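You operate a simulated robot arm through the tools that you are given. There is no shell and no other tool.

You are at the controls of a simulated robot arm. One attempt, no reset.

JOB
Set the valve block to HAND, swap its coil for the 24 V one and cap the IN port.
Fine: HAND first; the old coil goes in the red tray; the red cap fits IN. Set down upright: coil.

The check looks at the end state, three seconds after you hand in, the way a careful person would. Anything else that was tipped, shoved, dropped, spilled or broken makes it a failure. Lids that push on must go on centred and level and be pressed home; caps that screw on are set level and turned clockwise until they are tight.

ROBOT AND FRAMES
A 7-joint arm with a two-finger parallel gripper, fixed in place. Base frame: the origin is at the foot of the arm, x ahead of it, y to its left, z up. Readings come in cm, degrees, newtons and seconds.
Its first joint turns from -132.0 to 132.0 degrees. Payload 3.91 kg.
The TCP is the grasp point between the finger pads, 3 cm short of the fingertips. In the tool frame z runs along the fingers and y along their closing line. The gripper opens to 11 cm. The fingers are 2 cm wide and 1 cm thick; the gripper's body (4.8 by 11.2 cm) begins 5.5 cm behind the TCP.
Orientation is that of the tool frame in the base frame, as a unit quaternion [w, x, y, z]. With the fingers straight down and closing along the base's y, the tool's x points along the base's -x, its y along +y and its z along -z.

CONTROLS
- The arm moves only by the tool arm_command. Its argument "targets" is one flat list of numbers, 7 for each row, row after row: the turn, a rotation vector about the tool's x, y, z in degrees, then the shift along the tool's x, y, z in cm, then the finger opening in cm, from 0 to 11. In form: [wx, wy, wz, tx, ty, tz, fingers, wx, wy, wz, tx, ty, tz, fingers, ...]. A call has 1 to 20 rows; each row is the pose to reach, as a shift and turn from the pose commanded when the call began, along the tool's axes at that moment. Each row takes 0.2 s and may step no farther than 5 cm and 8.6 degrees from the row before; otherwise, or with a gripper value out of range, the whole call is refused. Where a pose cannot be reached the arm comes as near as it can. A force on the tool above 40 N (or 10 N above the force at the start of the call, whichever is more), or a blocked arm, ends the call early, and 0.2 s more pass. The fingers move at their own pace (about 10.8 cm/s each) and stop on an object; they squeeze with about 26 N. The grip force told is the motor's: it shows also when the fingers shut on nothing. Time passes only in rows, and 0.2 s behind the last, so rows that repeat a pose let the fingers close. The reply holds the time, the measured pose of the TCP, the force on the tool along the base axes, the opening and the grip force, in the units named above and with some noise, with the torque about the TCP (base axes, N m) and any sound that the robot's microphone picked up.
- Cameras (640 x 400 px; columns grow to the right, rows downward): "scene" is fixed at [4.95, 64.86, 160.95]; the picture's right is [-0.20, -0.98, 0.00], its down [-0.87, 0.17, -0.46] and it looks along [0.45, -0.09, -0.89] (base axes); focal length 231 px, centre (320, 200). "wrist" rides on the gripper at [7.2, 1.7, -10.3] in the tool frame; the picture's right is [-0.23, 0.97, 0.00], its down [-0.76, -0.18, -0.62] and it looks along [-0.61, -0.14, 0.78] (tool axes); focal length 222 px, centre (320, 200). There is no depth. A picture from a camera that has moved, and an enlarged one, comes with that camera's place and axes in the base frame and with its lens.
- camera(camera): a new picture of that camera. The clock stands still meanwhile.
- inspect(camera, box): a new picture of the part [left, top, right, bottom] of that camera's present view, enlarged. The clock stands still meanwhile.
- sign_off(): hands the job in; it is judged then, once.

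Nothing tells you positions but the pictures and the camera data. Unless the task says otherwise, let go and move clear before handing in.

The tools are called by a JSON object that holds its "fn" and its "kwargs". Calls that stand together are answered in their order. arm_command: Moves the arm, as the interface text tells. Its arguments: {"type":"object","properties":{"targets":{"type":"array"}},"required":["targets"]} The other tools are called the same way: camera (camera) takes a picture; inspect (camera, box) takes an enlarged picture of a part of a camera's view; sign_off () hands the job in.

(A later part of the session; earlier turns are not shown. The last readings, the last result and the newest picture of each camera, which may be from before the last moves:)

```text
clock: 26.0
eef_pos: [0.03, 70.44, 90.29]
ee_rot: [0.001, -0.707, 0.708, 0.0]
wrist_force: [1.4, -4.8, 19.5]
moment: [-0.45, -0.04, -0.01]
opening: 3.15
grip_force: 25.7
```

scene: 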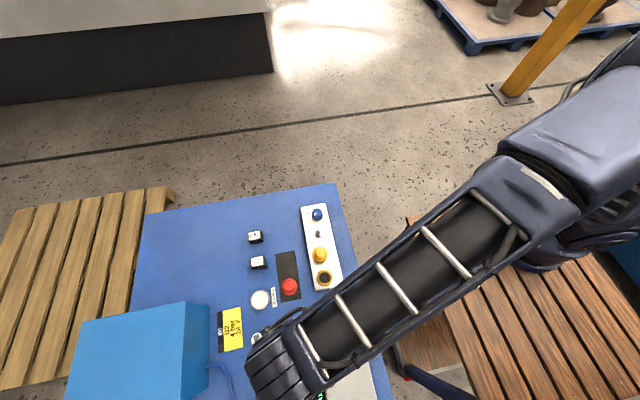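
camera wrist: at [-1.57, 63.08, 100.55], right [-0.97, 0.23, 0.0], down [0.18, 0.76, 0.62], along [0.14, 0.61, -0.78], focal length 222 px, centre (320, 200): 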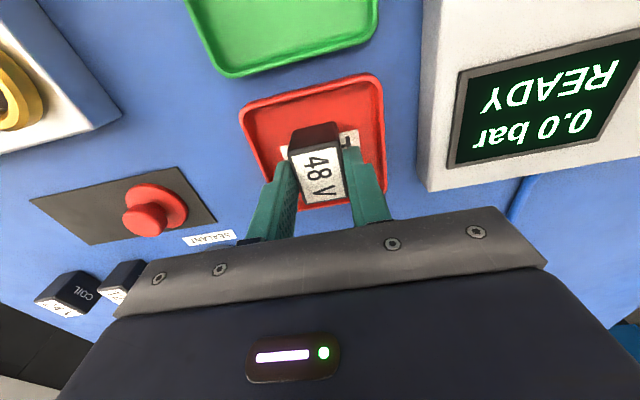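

The contact force built to about 20 N, so the coil rests on the tray floor (comparison of pictures shows the coil slid ~1.5 cm down in the pads when it came off its tight pin). I'll release and lift clear.

{"fn": "arm_command", "kwargs": {"targets": [0, 0, 0, 0, 0, -0.05, 0, 0, 0, 0, 0, 0, -0.05, 3.6, 0, 0, 0, 0, 0, -0.05, 5, 0, 0, 0, 0, 0, -0.05, 5, 0, 0, 0, 0, 0, -1, 5, 0, 0, 0, 0, 0, -3, 5, 0, 0, 0, 0, 0, -6, 5, 0, 0, 0, 0, 0, -9, 5, 0, 0, 0, 0, 0, -12, 5, 0, 0, 0, 0, 0, -15, 5, 0, 0, 0, 0, 0, -15, 5]}}

{"fn": "camera", "kwargs": {"camera": "wrist"}}

{"fn": "inspect", "kwargs": {"camera": "wrist", "box": [240, 20, 400, 150]}}

```text
clock: 28.4
eef_pos: [0.03, 70.49, 105.33]
ee_rot: [0.0, -0.707, 0.707, 0.0]
wrist_force: [-1.3, 0.0, -0.9]
moment: [0.0, -0.01, 0.01]
opening: 5.04
grip_force: 0.1
```

```text
taken
camera wrist: at [-1.64, 63.14, 115.49], right [-0.97, 0.23, 0.0], down [0.18, 0.76, 0.62], along [0.14, 0.61, -0.78], focal length 222 px, centre (320, 200)
```

wrist: 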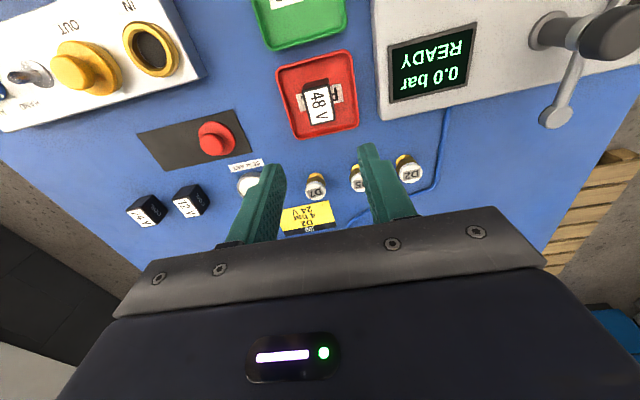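

```text
3.08 times, centred on (320, 85) of wrist
camera zoom: at [-1.64, 63.14, 115.49], right [-0.97, 0.23, 0.0], down [0.18, 0.76, 0.62], along [0.14, 0.61, -0.78], focal length 684 px, centre (320, 554)
```

zoom: 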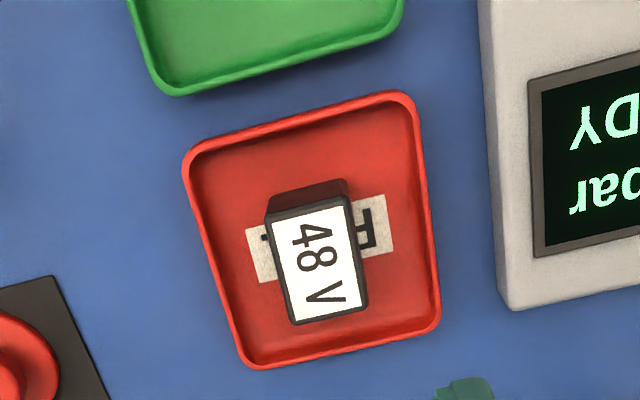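

The old coil stands upright in the red tray. Next I'll move above the 24 V coil at about (32.7, 81.1) and measure it.

{"fn": "arm_command", "kwargs": {"targets": [0, 0, 0, -1.2, -3.62, 0, 5, 0, 0, 0, -2.4, -7.24, 0, 5, 0, 0, 0, -3.6, -10.9, 0.3, 5, 0, 0, 0, -4.8, -14.5, 0.6, 5, 0, 0, 0, -6, -18.1, 0.9, 5, 0, 0, 0, -7.2, -21.7, 1.2, 5, 0, 0, 0, -8.4, -25.3, 1.5, 5, 0, 0, 0, -9.6, -29, 1.8, 5, 0, 0, 0, -10.75, -32.6, 2, 5, 0, 0, 0, -10.75, -32.6, 2, 5]}}

{"fn": "camera", "kwargs": {"camera": "wrist"}}

{"fn": "inspect", "kwargs": {"camera": "wrist", "box": [260, 60, 420, 160]}}

```text
clock: 30.6
eef_pos: [32.72, 81.04, 103.27]
ee_rot: [0.001, -0.707, 0.707, 0.001]
wrist_force: [-0.7, 0.3, 0.4]
moment: [0.0, 0.03, 0.0]
opening: 5.01
grip_force: 0.1
```

```text
taken
camera wrist: at [31.08, 73.78, 113.48], right [-0.97, 0.23, 0.0], down [0.18, 0.76, 0.62], along [0.14, 0.61, -0.78], focal length 222 px, centre (320, 200)
```

wrist: 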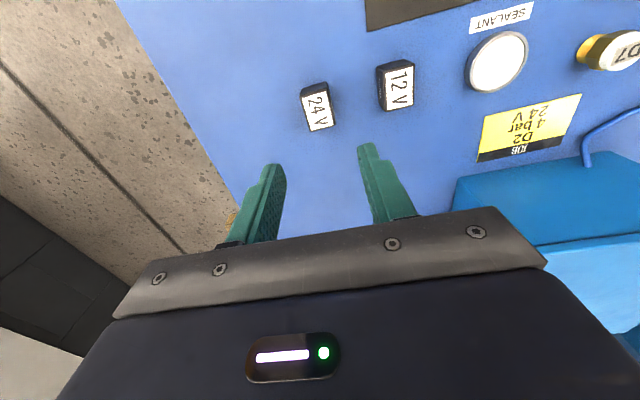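

```text
4.00 times, centred on (340, 110) of wrist
camera zoom: at [31.08, 73.78, 113.48], right [-0.97, 0.23, 0.0], down [0.18, 0.76, 0.62], along [0.14, 0.61, -0.78], focal length 888 px, centre (240, 560)
```

zoom: 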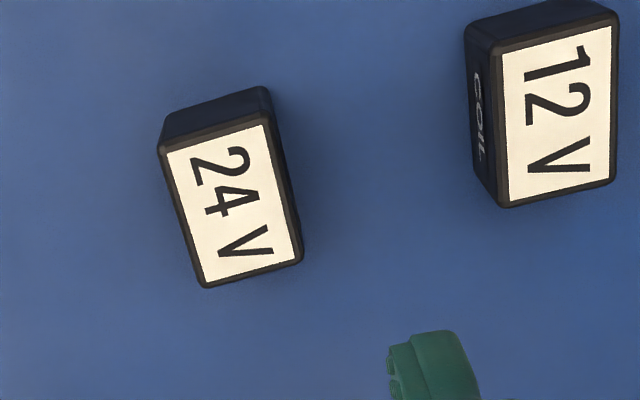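

The 24 V coil is centred at about (32.95, 81.1), turned roughly 2° counter-clockwise, top z≈88.8. I'll align to that, lower with the tips just above the table, and close.

{"fn": "arm_command", "kwargs": {"targets": [0, 0, -2.2, 0, -0.25, 3, 5, 0, 0, -2.2, 0, -0.25, 6, 5, 0, 0, -2.2, 0, -0.25, 9, 5, 0, 0, -2.2, 0, -0.25, 11, 5, 0, 0, -2.2, 0, -0.25, 12.8, 5, 0, 0, -2.2, 0, -0.25, 13.8, 5, 0, 0, -2.2, 0, -0.25, 14.45, 5, 0, 0, -2.2, 0, -0.25, 14.45, 5]}}

{"fn": "inspect", "kwargs": {"camera": "wrist", "box": [240, 100, 400, 220]}}

```text
clock: 32.4
eef_pos: [32.89, 81.17, 88.79]
ee_rot: [0.001, 0.721, -0.693, 0.0]
wrist_force: [-0.1, 0.2, 0.1]
moment: [0.0, 0.04, 0.0]
opening: 5.03
grip_force: 0.0
```

```text
3.33 times, centred on (320, 160) of wrist
camera zoom: at [31.6, 73.74, 99.0], right [-0.98, 0.19, 0.0], down [0.15, 0.77, 0.62], along [0.12, 0.61, -0.78], focal length 740 px, centre (320, 333)
```

zoom: 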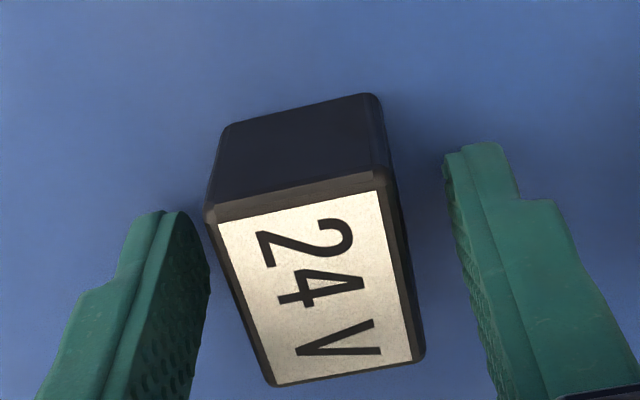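

The coil sits centred between the pads. Closing on it now.

{"fn": "arm_command", "kwargs": {"targets": [0, 0, 0, 0, 0, 0, 3.6, 0, 0, 0, 0, 0, 0, 2, 0, 0, 0, 0, 0, 0, 0, 0, 0, 0, 0, 0, 0, 0]}}

{"fn": "camera", "kwargs": {"camera": "wrist"}}

{"fn": "inspect", "kwargs": {"camera": "wrist", "box": [240, 100, 400, 220]}}

```text
clock: 33.4
eef_pos: [32.99, 81.18, 88.73]
ee_rot: [0.0, 0.721, -0.693, -0.001]
wrist_force: [0.9, -0.3, 0.5]
moment: [-0.02, 0.0, 0.01]
opening: 3.17
grip_force: 26.2
```

```text
taken
camera wrist: at [31.6, 73.74, 99.01], right [-0.98, 0.19, 0.0], down [0.15, 0.77, 0.62], along [0.12, 0.61, -0.78], focal length 222 px, centre (320, 200)
```

wrist: 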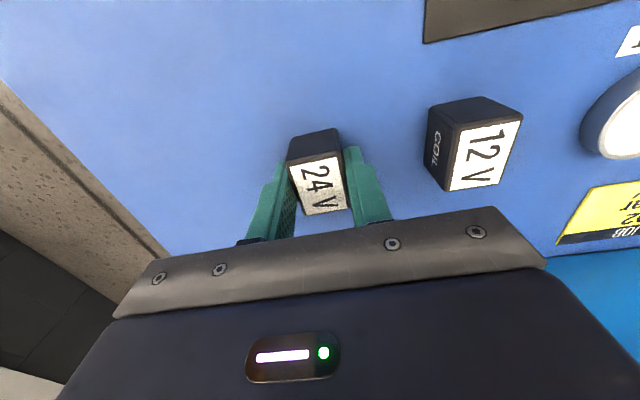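

```text
3.33 times, centred on (320, 160) of wrist
camera zoom: at [31.6, 73.74, 99.01], right [-0.98, 0.19, 0.0], down [0.15, 0.77, 0.62], along [0.12, 0.61, -0.78], focal length 740 px, centre (320, 333)
```

zoom: 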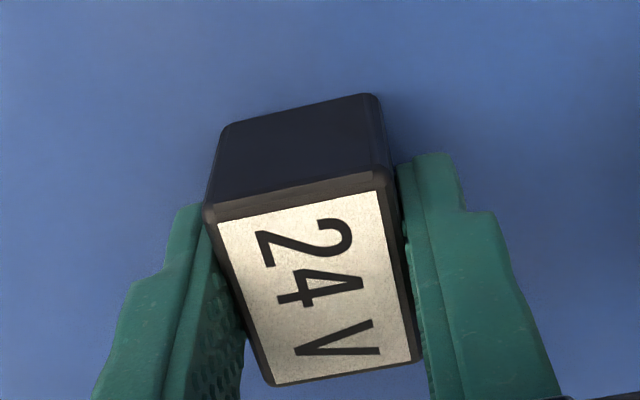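

The 24 V coil is gripped. I'll lift it straight up, undo the 2.2° turn, and then zoom in to see exactly how it sits in the gripper.

{"fn": "arm_command", "kwargs": {"targets": [0, 0, 0, 0, 0, -0.5, 0, 0, 0, 0, 0, 0, -1.5, 0, 0, 0, 0, 0, 0, -3.5, 0, 0, 0, 0, 0, 0, -6, 0, 0, 0, 0, 0, 0, -8.5, 0, 0, 0, 0, 0, 0, -11, 0, 0, 0, 0, 0, 0, -13.5, 0, 0, 0, 1.1, 0, 0, -15, 0, 0, 0, 2.2, 0, 0, -15, 0, 0, 0, 2.2, 0, 0, -15, 0]}}

{"fn": "inspect", "kwargs": {"camera": "wrist", "box": [270, 110, 370, 230]}}

{"fn": "inspect", "kwargs": {"camera": "wrist", "box": [280, 140, 320, 165]}}

{"fn": "inspect", "kwargs": {"camera": "wrist", "box": [325, 130, 365, 155]}}

{"fn": "inspect", "kwargs": {"camera": "wrist", "box": [325, 195, 365, 220]}}

{"fn": "inspect", "kwargs": {"camera": "wrist", "box": [285, 200, 325, 225]}}

```text
clock: 35.6
eef_pos: [32.98, 81.24, 103.79]
ee_rot: [0.001, 0.707, -0.707, 0.0]
wrist_force: [-1.3, 0.1, -1.8]
moment: [0.02, -0.04, 0.01]
opening: 3.14
grip_force: 25.9
```

```text
3.33 times, centred on (320, 170) of wrist
camera zoom: at [31.28, 73.85, 113.98], right [-0.97, 0.23, 0.0], down [0.18, 0.76, 0.62], along [0.14, 0.61, -0.78], focal length 740 px, centre (320, 300)
```

zoom: 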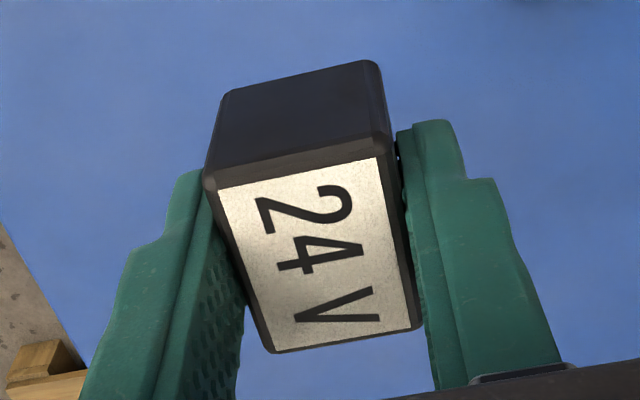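

```text
16.00 times, centred on (300, 152) of wrist
camera zoom: at [31.28, 73.85, 113.98], right [-0.97, 0.23, 0.0], down [0.18, 0.76, 0.62], along [0.14, 0.61, -0.78], focal length 3554 px, centre (640, 960)
```

zoom: 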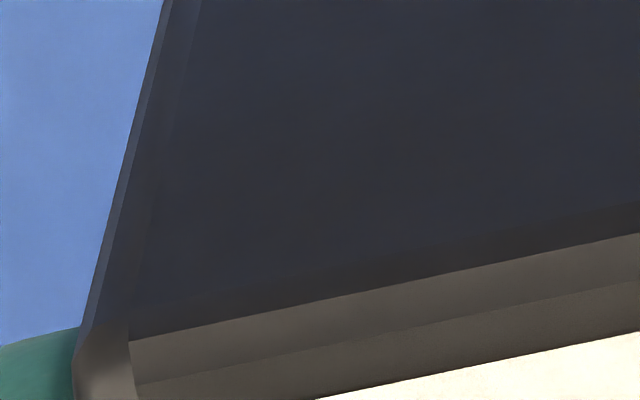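

```text
16.00 times, centred on (345, 142) of wrist
camera zoom: at [31.28, 73.85, 113.98], right [-0.97, 0.23, 0.0], down [0.18, 0.76, 0.62], along [0.14, 0.61, -0.78], focal length 3554 px, centre (-80, 1120)
```

zoom: 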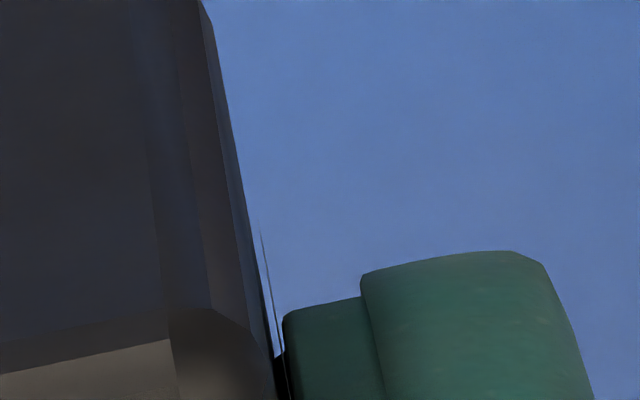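

```text
16.00 times, centred on (345, 208) of wrist
camera zoom: at [31.28, 73.85, 113.98], right [-0.97, 0.23, 0.0], down [0.18, 0.76, 0.62], along [0.14, 0.61, -0.78], focal length 3554 px, centre (-80, 80)
```

zoom: 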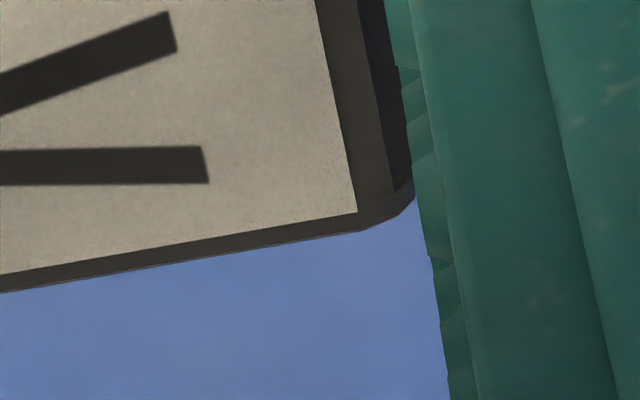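

```text
16.00 times, centred on (305, 212) of wrist
camera zoom: at [31.28, 73.85, 113.98], right [-0.97, 0.23, 0.0], down [0.18, 0.76, 0.62], along [0.14, 0.61, -0.78], focal length 3554 px, centre (560, 0)
```

zoom: 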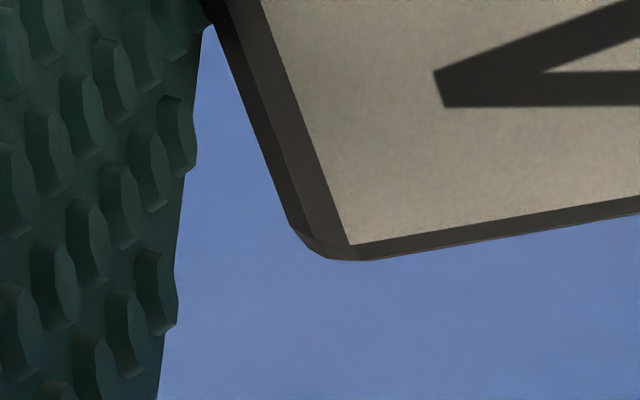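

In-hand measurement shows the 24 V coil sits in the gripper the same way as the 48 V coil did, so the same TCP position (29.6, 60.4) should line it up with the pin. Moving there, staying above the pin.

{"fn": "arm_command", "kwargs": {"targets": [0, 0, 0, 3.45, 0.56, 0, 0, 0, 0, 0, 6.9, 1.12, 0, 0, 0, 0, 0, 10.35, 1.68, 0, 0, 0, 0, 0, 13.8, 2.24, 0, 0, 0, 0, 0, 17.25, 2.8, 0, 0, 0, 0, 0, 20.7, 3.35, 0, 0, 0, 0, 0, 20.7, 3.35, 2.5, 0, 0, 0, 0, 20.7, 3.35, 5, 0, 0, 0, 0, 20.7, 3.35, 7, 0, 0, 0, 0, 20.7, 3.35, 8.2, 0, 0, 0, 0, 20.7, 3.35, 8.2, 0, 0, 0, 0, 20.7, 3.35, 8.2, 0]}}

{"fn": "camera", "kwargs": {"camera": "wrist"}}

{"fn": "inspect", "kwargs": {"camera": "scene", "box": [295, 205, 345, 245]}}

{"fn": "inspect", "kwargs": {"camera": "wrist", "box": [260, 90, 380, 210]}}

```text
clock: 38.2
eef_pos: [29.61, 60.5, 95.53]
ee_rot: [0.0, 0.708, -0.707, 0.0]
wrist_force: [0.0, 0.7, -0.8]
moment: [0.01, 0.03, 0.0]
opening: 3.17
grip_force: 26.1
```

```text
taken
camera wrist: at [27.98, 53.11, 105.76], right [-0.97, 0.23, 0.0], down [0.18, 0.76, 0.62], along [0.14, 0.61, -0.78], focal length 222 px, centre (320, 200)
```

wrist: 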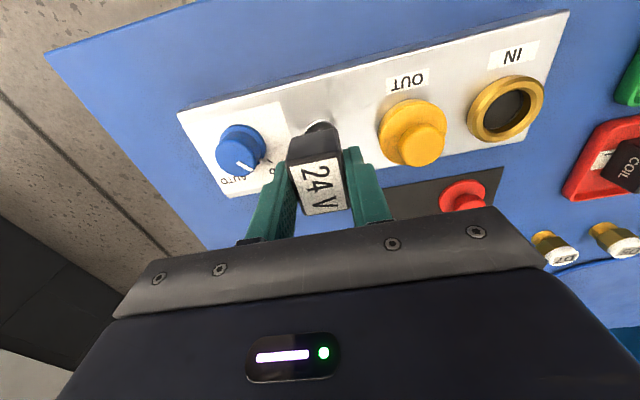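

```text
10.00 times, centred on (320, 225) of scene
camera zoom: at [4.95, 64.86, 160.95], right [-0.2, -0.98, 0.0], down [-0.87, 0.17, -0.46], along [0.45, -0.09, -0.89], focal length 2309 px, centre (320, -50)
```

zoom: 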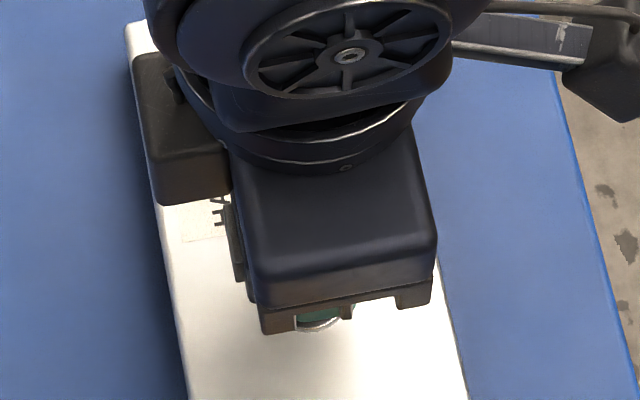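

```text
3.33 times, centred on (320, 150) of wrist
camera zoom: at [27.98, 53.11, 105.76], right [-0.97, 0.23, 0.0], down [0.18, 0.76, 0.62], along [0.14, 0.61, -0.78], focal length 740 px, centre (320, 367)
```

zoom: 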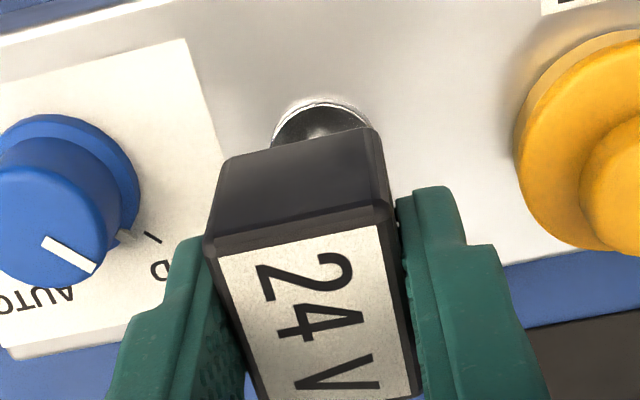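

The coil is right over the seat, pin hidden beneath it. I'll ease down in small steps to find first contact and check that side forces stay low.

{"fn": "arm_command", "kwargs": {"targets": [0, 0, 0, 0, 0, 0.5, 0, 0, 0, 0, 0, 0, 1, 0, 0, 0, 0, 0, 0, 1.4, 0, 0, 0, 0, 0, 0, 1.7, 0, 0, 0, 0, 0, 0, 2, 0, 0, 0, 0, 0, 0, 2, 0]}}

{"fn": "inspect", "kwargs": {"camera": "wrist", "box": [260, 90, 380, 210]}}

```text
clock: 39.6
eef_pos: [29.49, 60.5, 93.55]
ee_rot: [-0.001, -0.707, 0.707, 0.0]
wrist_force: [0.0, 0.8, -1.1]
moment: [-0.01, 0.02, -0.01]
opening: 3.17
grip_force: 26.2
```

```text
3.33 times, centred on (320, 150) of wrist
camera zoom: at [27.94, 53.13, 103.79], right [-0.97, 0.23, 0.0], down [0.18, 0.76, 0.62], along [0.14, 0.61, -0.78], focal length 740 px, centre (320, 367)
```

zoom: 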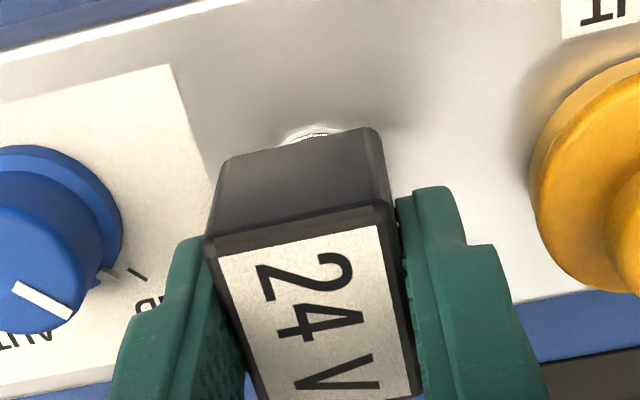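

Still no contact force. Continuing downward in 2 mm steps.

{"fn": "arm_command", "kwargs": {"targets": [0, 0, 0, 0, 0, 0.25, 0, 0, 0, 0, 0, 0, 0.5, 0, 0, 0, 0, 0, 0, 0.7, 0, 0, 0, 0, 0, 0, 0.9, 0, 0, 0, 0, 0, 0, 1.1, 0, 0, 0, 0, 0, 0, 1.1, 0]}}

{"fn": "inspect", "kwargs": {"camera": "wrist", "box": [260, 90, 380, 210]}}

```text
clock: 41.0
eef_pos: [29.6, 60.5, 92.48]
ee_rot: [0.0, 0.708, -0.707, -0.001]
wrist_force: [-0.3, -0.3, -1.1]
moment: [0.01, -0.02, 0.02]
opening: 3.14
grip_force: 26.2
```

```text
3.33 times, centred on (320, 150) of wrist
camera zoom: at [27.97, 53.1, 102.67], right [-0.97, 0.23, 0.0], down [0.18, 0.76, 0.62], along [0.14, 0.61, -0.78], focal length 740 px, centre (320, 367)
```

zoom: 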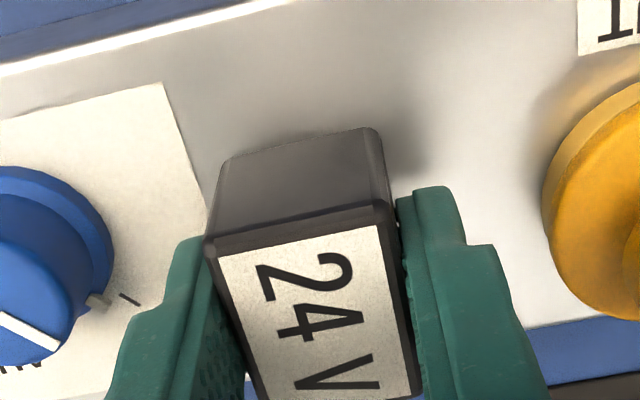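

The coil is already sliding over the pin without resistance. Lowering the last centimetre gently until it seats.

{"fn": "arm_command", "kwargs": {"targets": [0, 0, 0, 0, 0, 0.2, 0, 0, 0, 0, 0, 0, 0.4, 0, 0, 0, 0, 0, 0, 0.55, 0, 0, 0, 0, 0, 0, 0.7, 0, 0, 0, 0, 0, 0, 0.8, 0, 0, 0, 0, 0, 0, 0.9, 0, 0, 0, 0, 0, 0, 0.9, 0]}}

{"fn": "inspect", "kwargs": {"camera": "wrist", "box": [260, 90, 380, 210]}}

```text
clock: 42.6
eef_pos: [29.6, 60.36, 91.54]
ee_rot: [0.001, -0.707, 0.707, 0.001]
wrist_force: [-3.0, 3.0, 19.2]
moment: [0.17, 0.04, 0.02]
opening: 3.16
grip_force: 26.3
```

```text
3.33 times, centred on (320, 150) of wrist
camera zoom: at [27.9, 53.13, 101.79], right [-0.97, 0.23, 0.0], down [0.18, 0.76, 0.62], along [0.14, 0.61, -0.78], focal length 740 px, centre (320, 367)
```

zoom: 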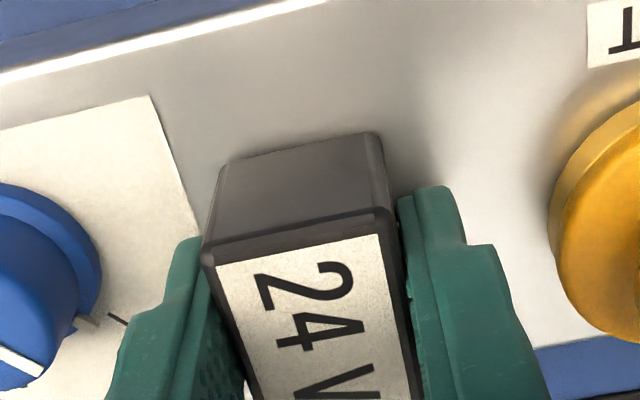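

Contact of about 19 N near the expected seated height. I'll press a little further to see whether it's home or still climbing the pin.

{"fn": "arm_command", "kwargs": {"targets": [0, 0, 0, 0, 0, 0.1, 0, 0, 0, 0, 0, 0, 0.2, 0, 0, 0, 0, 0, 0, 0.2, 0]}}

{"fn": "inspect", "kwargs": {"camera": "wrist", "box": [260, 90, 380, 210]}}

```text
clock: 43.4
eef_pos: [29.46, 60.33, 91.32]
ee_rot: [-0.001, -0.707, 0.707, 0.001]
wrist_force: [-6.5, 0.2, 21.3]
moment: [0.0, 0.11, 0.0]
opening: 3.18
grip_force: 26.0
```

```text
3.33 times, centred on (320, 150) of wrist
camera zoom: at [27.9, 53.1, 101.57], right [-0.97, 0.23, 0.0], down [0.18, 0.76, 0.62], along [0.14, 0.61, -0.78], focal length 740 px, centre (320, 367)
```

zoom: 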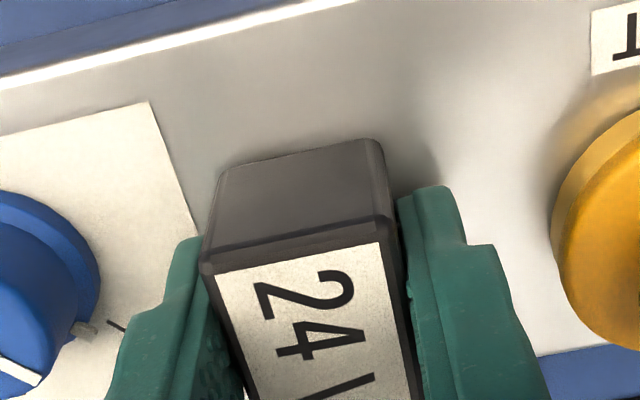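

The coil is now sliding in the pads, so I'll release and compare its seated height with the old coil from the same viewpoint as before.

{"fn": "arm_command", "kwargs": {"targets": [0, 0, 0, 0, 0, 0, 3.6, 0, 0, 0, 0, 0, 0, 5, 0, 0, 0, 0, 0, 0, 5, 0, 0, 0, 0, 0, -1, 5, 0, 0, 0, 0, 0, -3.5, 5, 0, 0, 0, 0, 0, -6.5, 5, 0, 0, 0, 0, 0, -8.75, 6, 0, 0, 0, 0, 0, -8.75, 6]}}

{"fn": "inspect", "kwargs": {"camera": "wrist", "box": [240, 60, 400, 160]}}

{"fn": "camera", "kwargs": {"camera": "wrist"}}

```text
clock: 45.2
eef_pos: [29.52, 60.52, 100.13]
ee_rot: [0.0, -0.707, 0.707, 0.0]
wrist_force: [0.4, -0.3, 0.4]
moment: [-0.01, 0.01, 0.0]
opening: 6.01
grip_force: 0.2
```

```text
4.00 times, centred on (320, 110) of wrist
camera zoom: at [27.98, 53.19, 110.32], right [-0.97, 0.23, 0.0], down [0.18, 0.76, 0.62], along [0.14, 0.61, -0.78], focal length 888 px, centre (320, 560)
```

zoom: 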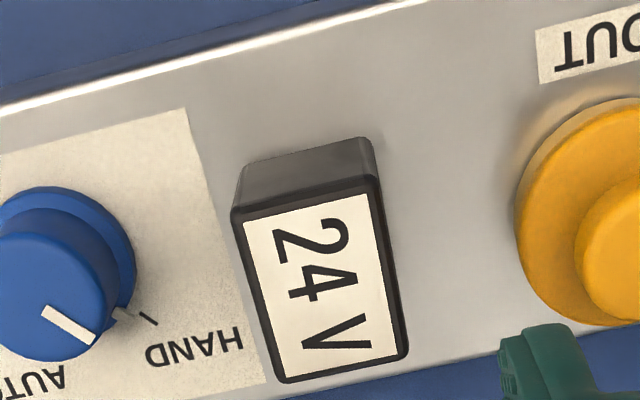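

```text
taken
camera wrist: at [27.98, 53.19, 110.32], right [-0.97, 0.23, 0.0], down [0.18, 0.76, 0.62], along [0.14, 0.61, -0.78], focal length 222 px, centre (320, 200)
```

wrist: 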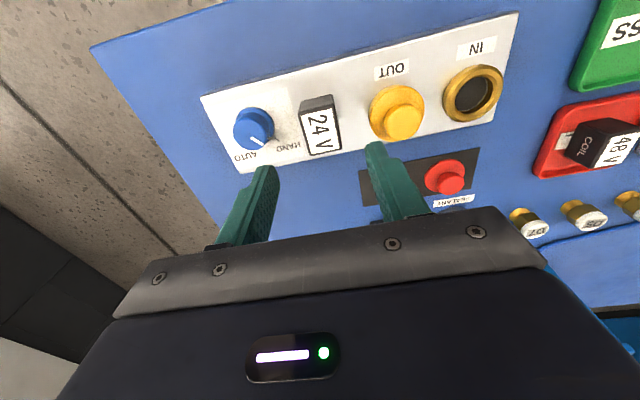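

The 24 V coil now appears at exactly the same place and height as the old coil did in the matching picture. For assurance I'll close the fingers and press gently on its top centre.

{"fn": "arm_command", "kwargs": {"targets": [0, 0, 0, -0.1, 0, 0, 0, 0, 0, 0, -0.1, 0, 0, 0, 0, 0, 0, -0.1, 0, 0, 0, 0, 0, 0, -0.1, 0, 2.5, 0, 0, 0, 0, -0.1, 0, 4.5, 0, 0, 0, 0, -0.1, 0, 5.2, 0, 0, 0, 0, -0.1, 0, 5.4, 0, 0, 0, 0, -0.1, 0, 5.6, 0, 0, 0, 0, -0.1, 0, 5.6, 0]}}

{"fn": "camera", "kwargs": {"camera": "wrist"}}

```text
clock: 47.3
eef_pos: [29.62, 60.66, 94.78]
ee_rot: [0.002, -0.707, 0.708, 0.0]
wrist_force: [-0.4, -1.3, 9.2]
moment: [-0.12, -0.01, 0.01]
opening: 0.01
grip_force: 25.9
stopped in row 9: the force on the tool passed its limit at 41 N (the readings are from after the stop); the commanded pose is now the measured one
```

```text
taken
camera wrist: at [27.99, 53.29, 104.94], right [-0.97, 0.23, 0.0], down [0.18, 0.76, 0.63], along [0.14, 0.61, -0.78], focal length 222 px, centre (320, 200)
```

wrist: 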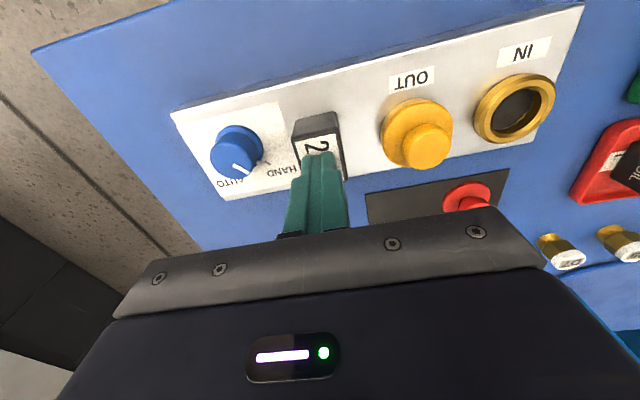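

The press reached 41 N without the coil giving way, so it is home. I'll lift off and re-check the view.

{"fn": "arm_command", "kwargs": {"targets": [0, 0, 0, 0, 0, -1, 0, 0, 0, 0, 0.1, 0, -3, 0, 0, 0, 0, 0.2, 0, -5.24, 3, 0, 0, 0, 0.2, 0, -5.24, 6, 0, 0, 0, 0.2, 0, -5.24, 6]}}

{"fn": "inspect", "kwargs": {"camera": "wrist", "box": [240, 60, 400, 160]}}

{"fn": "inspect", "kwargs": {"camera": "wrist", "box": [350, 40, 530, 160]}}

```text
clock: 48.5
eef_pos: [29.62, 60.41, 99.92]
ee_rot: [0.001, -0.707, 0.708, 0.0]
wrist_force: [0.3, -0.5, -0.1]
moment: [0.03, -0.01, 0.01]
opening: 6.01
grip_force: 0.3
```

```text
4.00 times, centred on (320, 110) of wrist
camera zoom: at [27.97, 53.11, 110.19], right [-0.97, 0.23, 0.0], down [0.18, 0.76, 0.62], along [0.14, 0.61, -0.78], focal length 888 px, centre (320, 560)
```

zoom: 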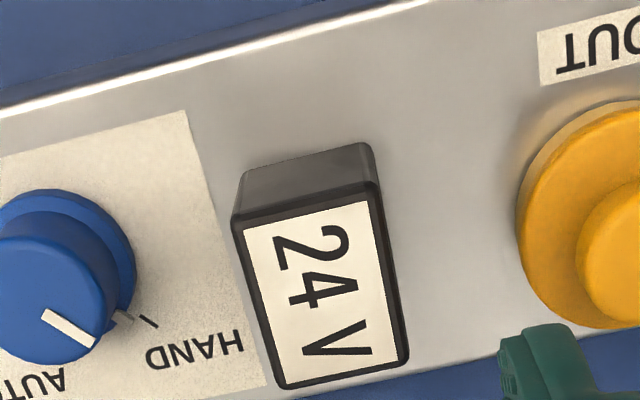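

```text
3.33 times, centred on (440, 100) of wrist
camera zoom: at [27.97, 53.11, 110.19], right [-0.97, 0.23, 0.0], down [0.18, 0.76, 0.62], along [0.14, 0.61, -0.78], focal length 740 px, centre (-80, 533)
```

zoom: 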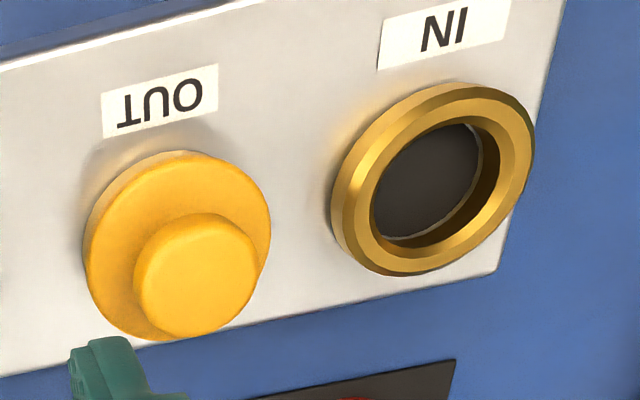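

I want to make sure that the coil is level and fully down, so I'll zoom in tightly on its lower edge and corners.

{"fn": "inspect", "kwargs": {"camera": "wrist", "box": [290, 85, 350, 125]}}

{"fn": "inspect", "kwargs": {"camera": "scene", "box": [300, 205, 340, 245]}}

```text
10.00 times, centred on (320, 105) of wrist
camera zoom: at [27.97, 53.11, 110.19], right [-0.97, 0.23, 0.0], down [0.18, 0.76, 0.62], along [0.14, 0.61, -0.78], focal length 2221 px, centre (320, 1150)
```

zoom: 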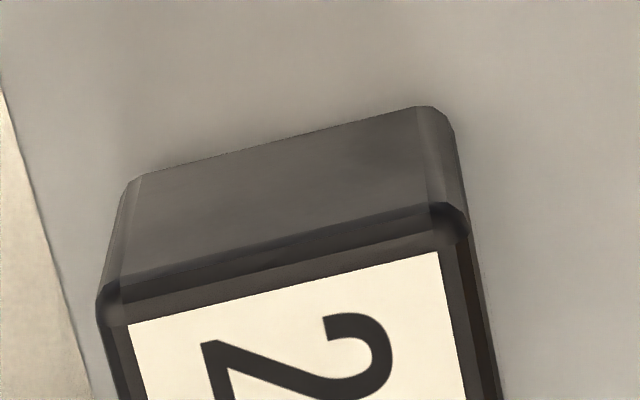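

```text
10.00 times, centred on (320, 225) of scene
camera zoom: at [4.95, 64.86, 160.95], right [-0.2, -0.98, 0.0], down [-0.87, 0.17, -0.46], along [0.45, -0.09, -0.89], focal length 2309 px, centre (320, -50)
```

zoom: 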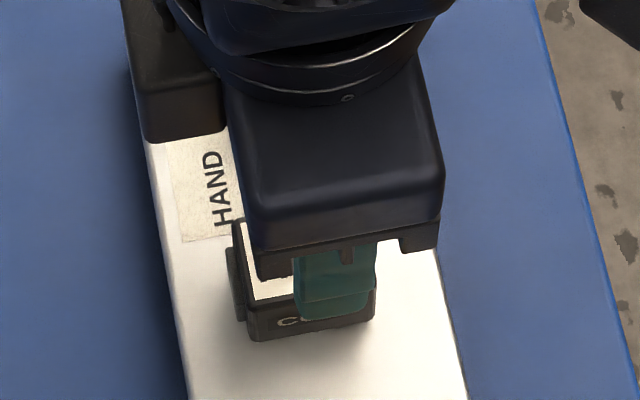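

The top height matches, but the lower edge looks slightly different, so I'll check for tilt from the −x side using the same viewpoint I had for the old coil.

{"fn": "arm_command", "kwargs": {"targets": [0, 0, 8.2, -0.2, 0.2, 0, 6, 0, 0, 16.4, -0.4, 0.4, 0, 6, 0, 0, 24.6, -0.6, 0.6, 0, 6, 0, 0, 32.8, -0.7, 0.8, 0, 6, 0, 0, 41, -0.9, 1.1, 0, 6, 0, 0, 49.2, -1, 1.3, 0, 6, 0, 0, 57.4, -1.1, 1.5, 0, 6, 0, 0, 65.6, -1.2, 1.8, 0, 6, 0, 0, 73.8, -1.4, 2, 0, 6, 0, 0, 82, -1.5, 2.2, 0.2, 6, 0, 0, 90, -1.57, 2.4, 0.5, 6, 0, 0, 90, -1.57, 2.4, 0.5, 11, 0, 0, 90, -1.57, 2.4, 0.5, 11]}}

{"fn": "inspect", "kwargs": {"camera": "wrist", "box": [250, 80, 410, 180]}}

{"fn": "inspect", "kwargs": {"camera": "wrist", "box": [280, 120, 340, 190]}}

```text
clock: 51.3
eef_pos: [27.25, 62.02, 99.55]
ee_rot: [0.001, 0.001, 1.0, 0.001]
wrist_force: [0.2, -0.1, 0.8]
moment: [0.0, -0.02, 0.02]
opening: 11.02
grip_force: 0.2
```

```text
4.00 times, centred on (330, 130) of wrist
camera zoom: at [20.02, 63.6, 109.64], right [0.23, 0.97, 0.0], down [0.76, -0.18, 0.62], along [0.61, -0.14, -0.78], focal length 888 px, centre (280, 480)
```

zoom: 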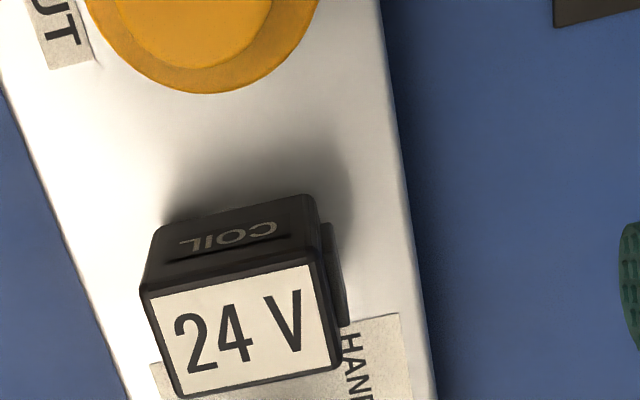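

```text
5.71 times, centred on (310, 155) of wrist
camera zoom: at [20.02, 63.6, 109.64], right [0.23, 0.97, 0.0], down [0.76, -0.18, 0.62], along [0.61, -0.14, -0.78], focal length 1269 px, centre (377, 457)
```

zoom: 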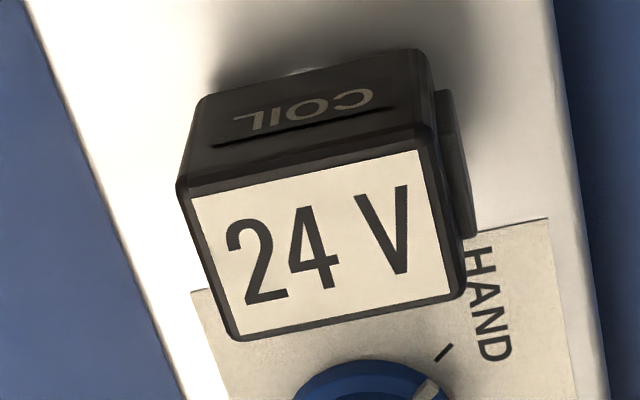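

There's a bright spot at the coil's lower edge and it appears ~2 mm shifted compared with the old coil, so it may not be fully home. Zooming in closely.

{"fn": "inspect", "kwargs": {"camera": "wrist", "box": [280, 123, 330, 153]}}

{"fn": "inspect", "kwargs": {"camera": "wrist", "box": [310, 125, 350, 185]}}

{"fn": "inspect", "kwargs": {"camera": "scene", "box": [305, 215, 340, 240]}}

```text
12.80 times, centred on (305, 138) of wrist
camera zoom: at [20.02, 63.6, 109.64], right [0.23, 0.97, 0.0], down [0.76, -0.18, 0.62], along [0.61, -0.14, -0.78], focal length 2843 px, centre (512, 994)
```

zoom: 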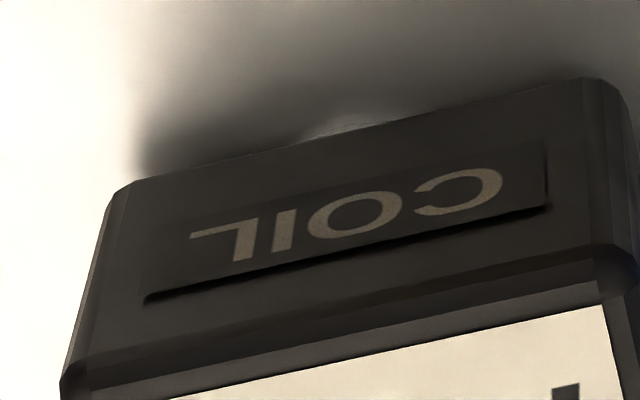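

```text
6.67 times, centred on (330, 155) of wrist
camera zoom: at [20.02, 63.6, 109.64], right [0.23, 0.97, 0.0], down [0.76, -0.18, 0.62], along [0.61, -0.14, -0.78], focal length 1481 px, centre (253, 500)
```

zoom: 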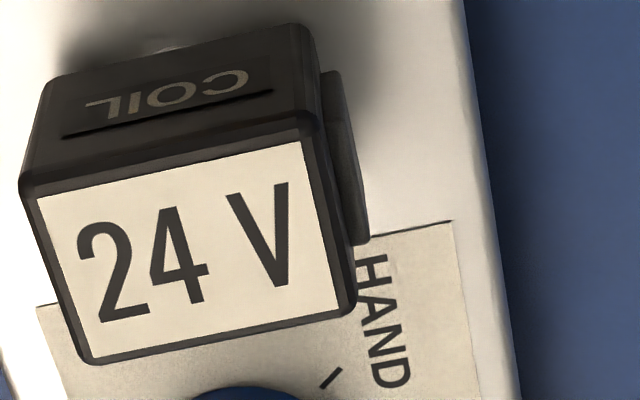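

```text
16.00 times, centred on (322, 228) of scene
camera zoom: at [4.95, 64.86, 160.95], right [-0.2, -0.98, 0.0], down [-0.87, 0.17, -0.46], along [0.45, -0.09, -0.89], focal length 3694 px, centre (280, -240)
```

zoom: 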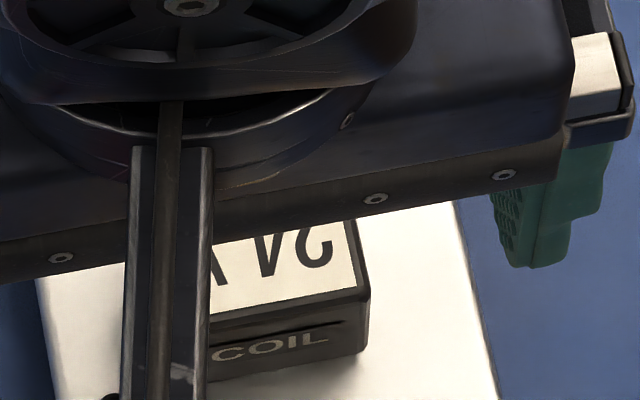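

The seat rim peeks out below the coil, so I suspect that it's not fully down or is slightly tilted. I'll swing the wrist camera to a low side view from the free (−x,+y) side to see the gap clearly.

{"fn": "arm_command", "kwargs": {"targets": [0, 0, 7.5, 0.8, 1.4, -0.3, 11, 0, 0, 15, 1.7, 2.9, -0.6, 11, 0, 0, 22.5, 2.5, 4.3, -0.9, 11, 0, 0, 30, 3.3, 5.8, -1.2, 11, 0, 0, 37.5, 4.2, 7.2, -1.5, 11, 0, 0, 45, 5, 8.67, -1.5, 11, 0, 0, 45, 5, 8.67, -1.5, 11]}}

{"fn": "arm_command", "kwargs": {"targets": [0, -7.5, 0, 0, 0, 1.8, 11, 0, -15, 0, 0, 0, 3.6, 11, 0, -22.5, 0, 0, 0, 5.4, 11, 0, -30, 0, 0, 0, 7.2, 11, 0, -30, 0, 0, 0, 7.2, 11]}}

{"fn": "camera", "kwargs": {"camera": "wrist"}}

{"fn": "inspect", "kwargs": {"camera": "wrist", "box": [270, 150, 370, 220]}}

```text
clock: 52.9
eef_pos: [22.13, 70.73, 100.86]
ee_rot: [0.0, 0.384, 0.923, 0.001]
wrist_force: [-0.4, 0.0, 0.9]
moment: [0.03, 0.01, 0.0]
opening: 10.98
grip_force: 0.0
```

```text
clock: 54.1
eef_pos: [22.23, 70.69, 93.77]
ee_rot: [0.24, 0.37, 0.892, -0.097]
wrist_force: [0.7, -0.7, -1.3]
moment: [0.02, 0.01, 0.02]
opening: 11.0
grip_force: 0.0
```

```text
taken
camera wrist: at [15.37, 79.88, 98.9], right [0.83, 0.55, 0.12], down [0.12, -0.37, 0.92], along [0.55, -0.75, -0.37], focal length 222 px, centre (320, 200)
```

wrist: 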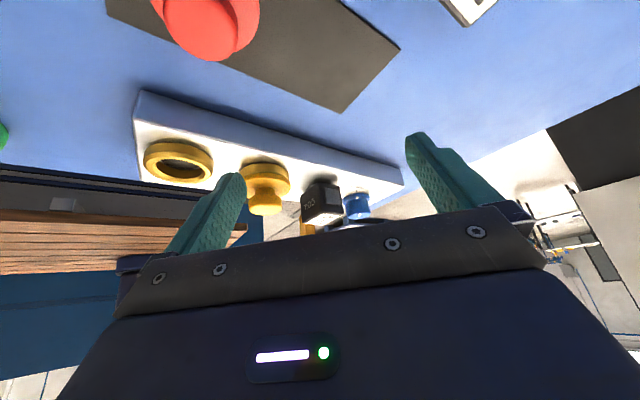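

```text
5.71 times, centred on (320, 185) of wrist
camera zoom: at [15.37, 79.88, 98.9], right [0.83, 0.55, 0.12], down [0.12, -0.37, 0.92], along [0.55, -0.75, -0.37], focal length 1269 px, centre (320, 286)
```

zoom: 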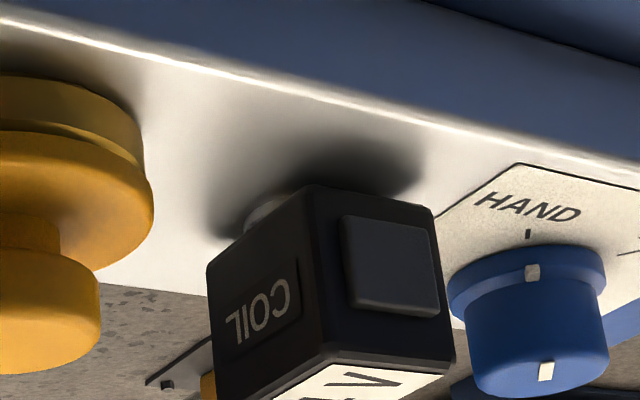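

From this low side view the coil is level (edges match the horizontal vanishing lines within ~1°), and its height and position equal those of the original coil, resting on the seat collar. Now I'll study the IN port, the OUT cap and the red cap from this angle.

{"fn": "inspect", "kwargs": {"camera": "wrist", "box": [130, 120, 230, 190]}}

{"fn": "inspect", "kwargs": {"camera": "wrist", "box": [140, 0, 280, 80]}}

{"fn": "inspect", "kwargs": {"camera": "wrist", "box": [225, 140, 305, 220]}}

```text
5.71 times, centred on (180, 155) of wrist
camera zoom: at [15.37, 79.88, 98.9], right [0.83, 0.55, 0.12], down [0.12, -0.37, 0.92], along [0.55, -0.75, -0.37], focal length 1269 px, centre (1120, 457)
```

zoom: 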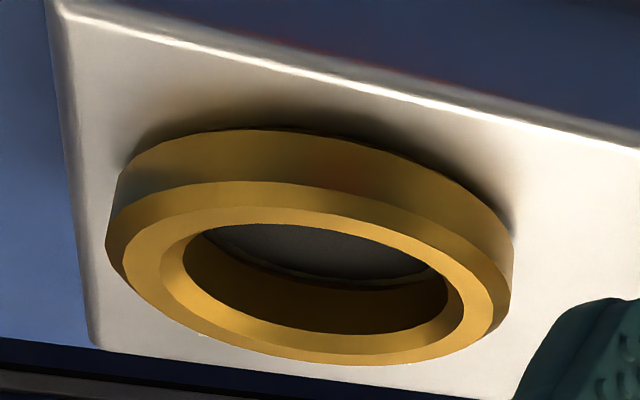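

```text
4.57 times, centred on (210, 40) of wrist
camera zoom: at [15.37, 79.88, 98.9], right [0.83, 0.55, 0.12], down [0.12, -0.37, 0.92], along [0.55, -0.75, -0.37], focal length 1015 px, centre (823, 931)
```

zoom: 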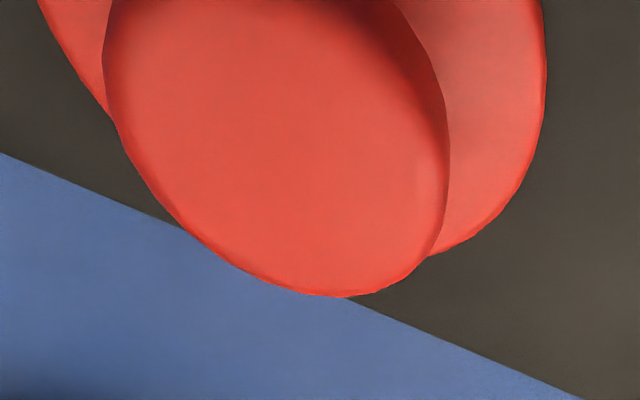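

```text
5.00 times, centred on (265, 180) of wrist
camera zoom: at [15.37, 79.88, 98.9], right [0.83, 0.55, 0.12], down [0.12, -0.37, 0.92], along [0.55, -0.75, -0.37], focal length 1111 px, centre (595, 300)
```

zoom: 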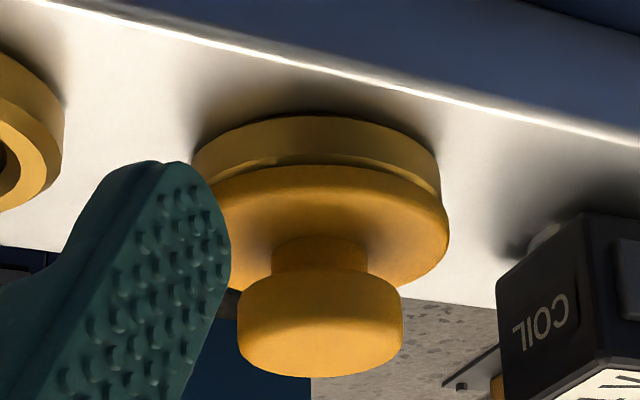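

OUT's yellow cap is a plug with a flange resting on the brass ring and a mushroom knob on top; the IN port bore looks smooth. I'll level the tool again and take two top views to pin down the red cap and the IN ring precisely.

{"fn": "arm_command", "kwargs": {"targets": [0, 7.5, 0, -0.9, 0, -1.56, 11, 0, 15, 0, -1.8, 0, -3.12, 11, 0, 22.5, 0, -2.7, 0, -4.68, 11, 0, 30, 0, -3.6, 0, -6.24, 11, 0, 30, 0, -3.6, 0, -6.24, 11]}}

{"fn": "arm_command", "kwargs": {"targets": [0, 0, -7.5, 0.55, -1.45, 0.2, 11, 0, 0, -15, 1.1, -2.9, 0.4, 11, 0, 0, -22.5, 1.7, -4.35, 0.6, 11, 0, 0, -30, 2.3, -5.8, 0.8, 11, 0, 0, -37.5, 2.9, -7.3, 1, 11, 0, 0, -45, 3.46, -8.7, 1, 11, 0, 0, -45, 3.46, -8.7, 1, 11]}}

{"fn": "camera", "kwargs": {"camera": "wrist"}}

{"fn": "inspect", "kwargs": {"camera": "wrist", "box": [220, 80, 340, 160]}}

{"fn": "inspect", "kwargs": {"camera": "wrist", "box": [320, 80, 440, 160]}}

```text
clock: 55.3
eef_pos: [22.16, 70.69, 100.79]
ee_rot: [0.0, 0.383, 0.924, 0.001]
wrist_force: [-0.1, 0.0, 0.3]
moment: [0.01, 0.01, -0.03]
opening: 10.98
grip_force: 0.0
```

```text
clock: 56.9
eef_pos: [13.63, 66.95, 99.95]
ee_rot: [0.001, 0.001, 1.0, 0.001]
wrist_force: [0.2, 0.4, 1.0]
moment: [0.02, 0.01, 0.0]
opening: 10.99
grip_force: 0.0
```

```text
taken
camera wrist: at [6.39, 68.56, 110.18], right [0.23, 0.97, 0.0], down [0.76, -0.18, 0.62], along [0.61, -0.14, -0.78], focal length 222 px, centre (320, 200)
```

wrist: 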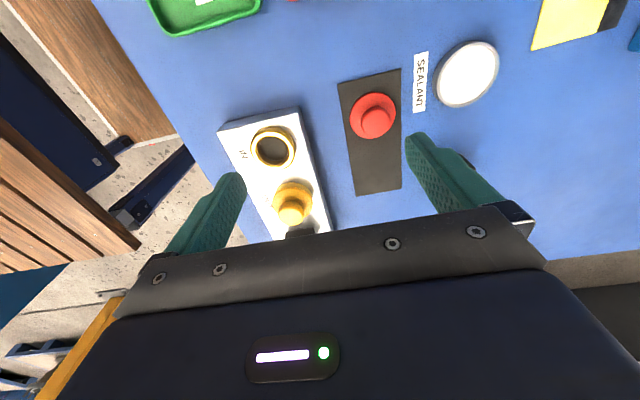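

```text
5.00 times, centred on (280, 120) of wrist
camera zoom: at [6.39, 68.56, 110.18], right [0.23, 0.97, 0.0], down [0.76, -0.18, 0.62], along [0.61, -0.14, -0.78], focal length 1111 px, centre (520, 600)
```

zoom: 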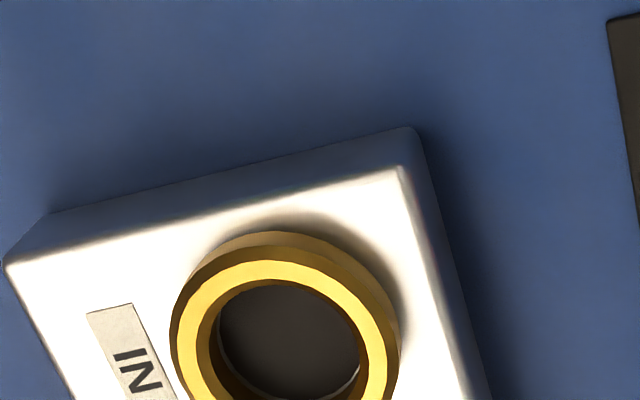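

```text
5.00 times, centred on (380, 120) of wrist
camera zoom: at [6.39, 68.56, 110.18], right [0.23, 0.97, 0.0], down [0.76, -0.18, 0.62], along [0.61, -0.14, -0.78], focal length 1111 px, centre (20, 600)
```

zoom: 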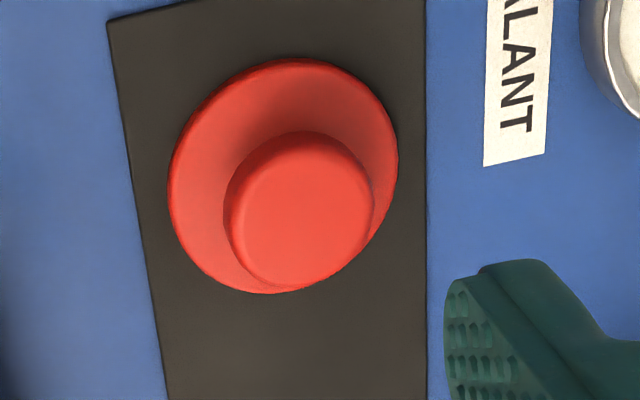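

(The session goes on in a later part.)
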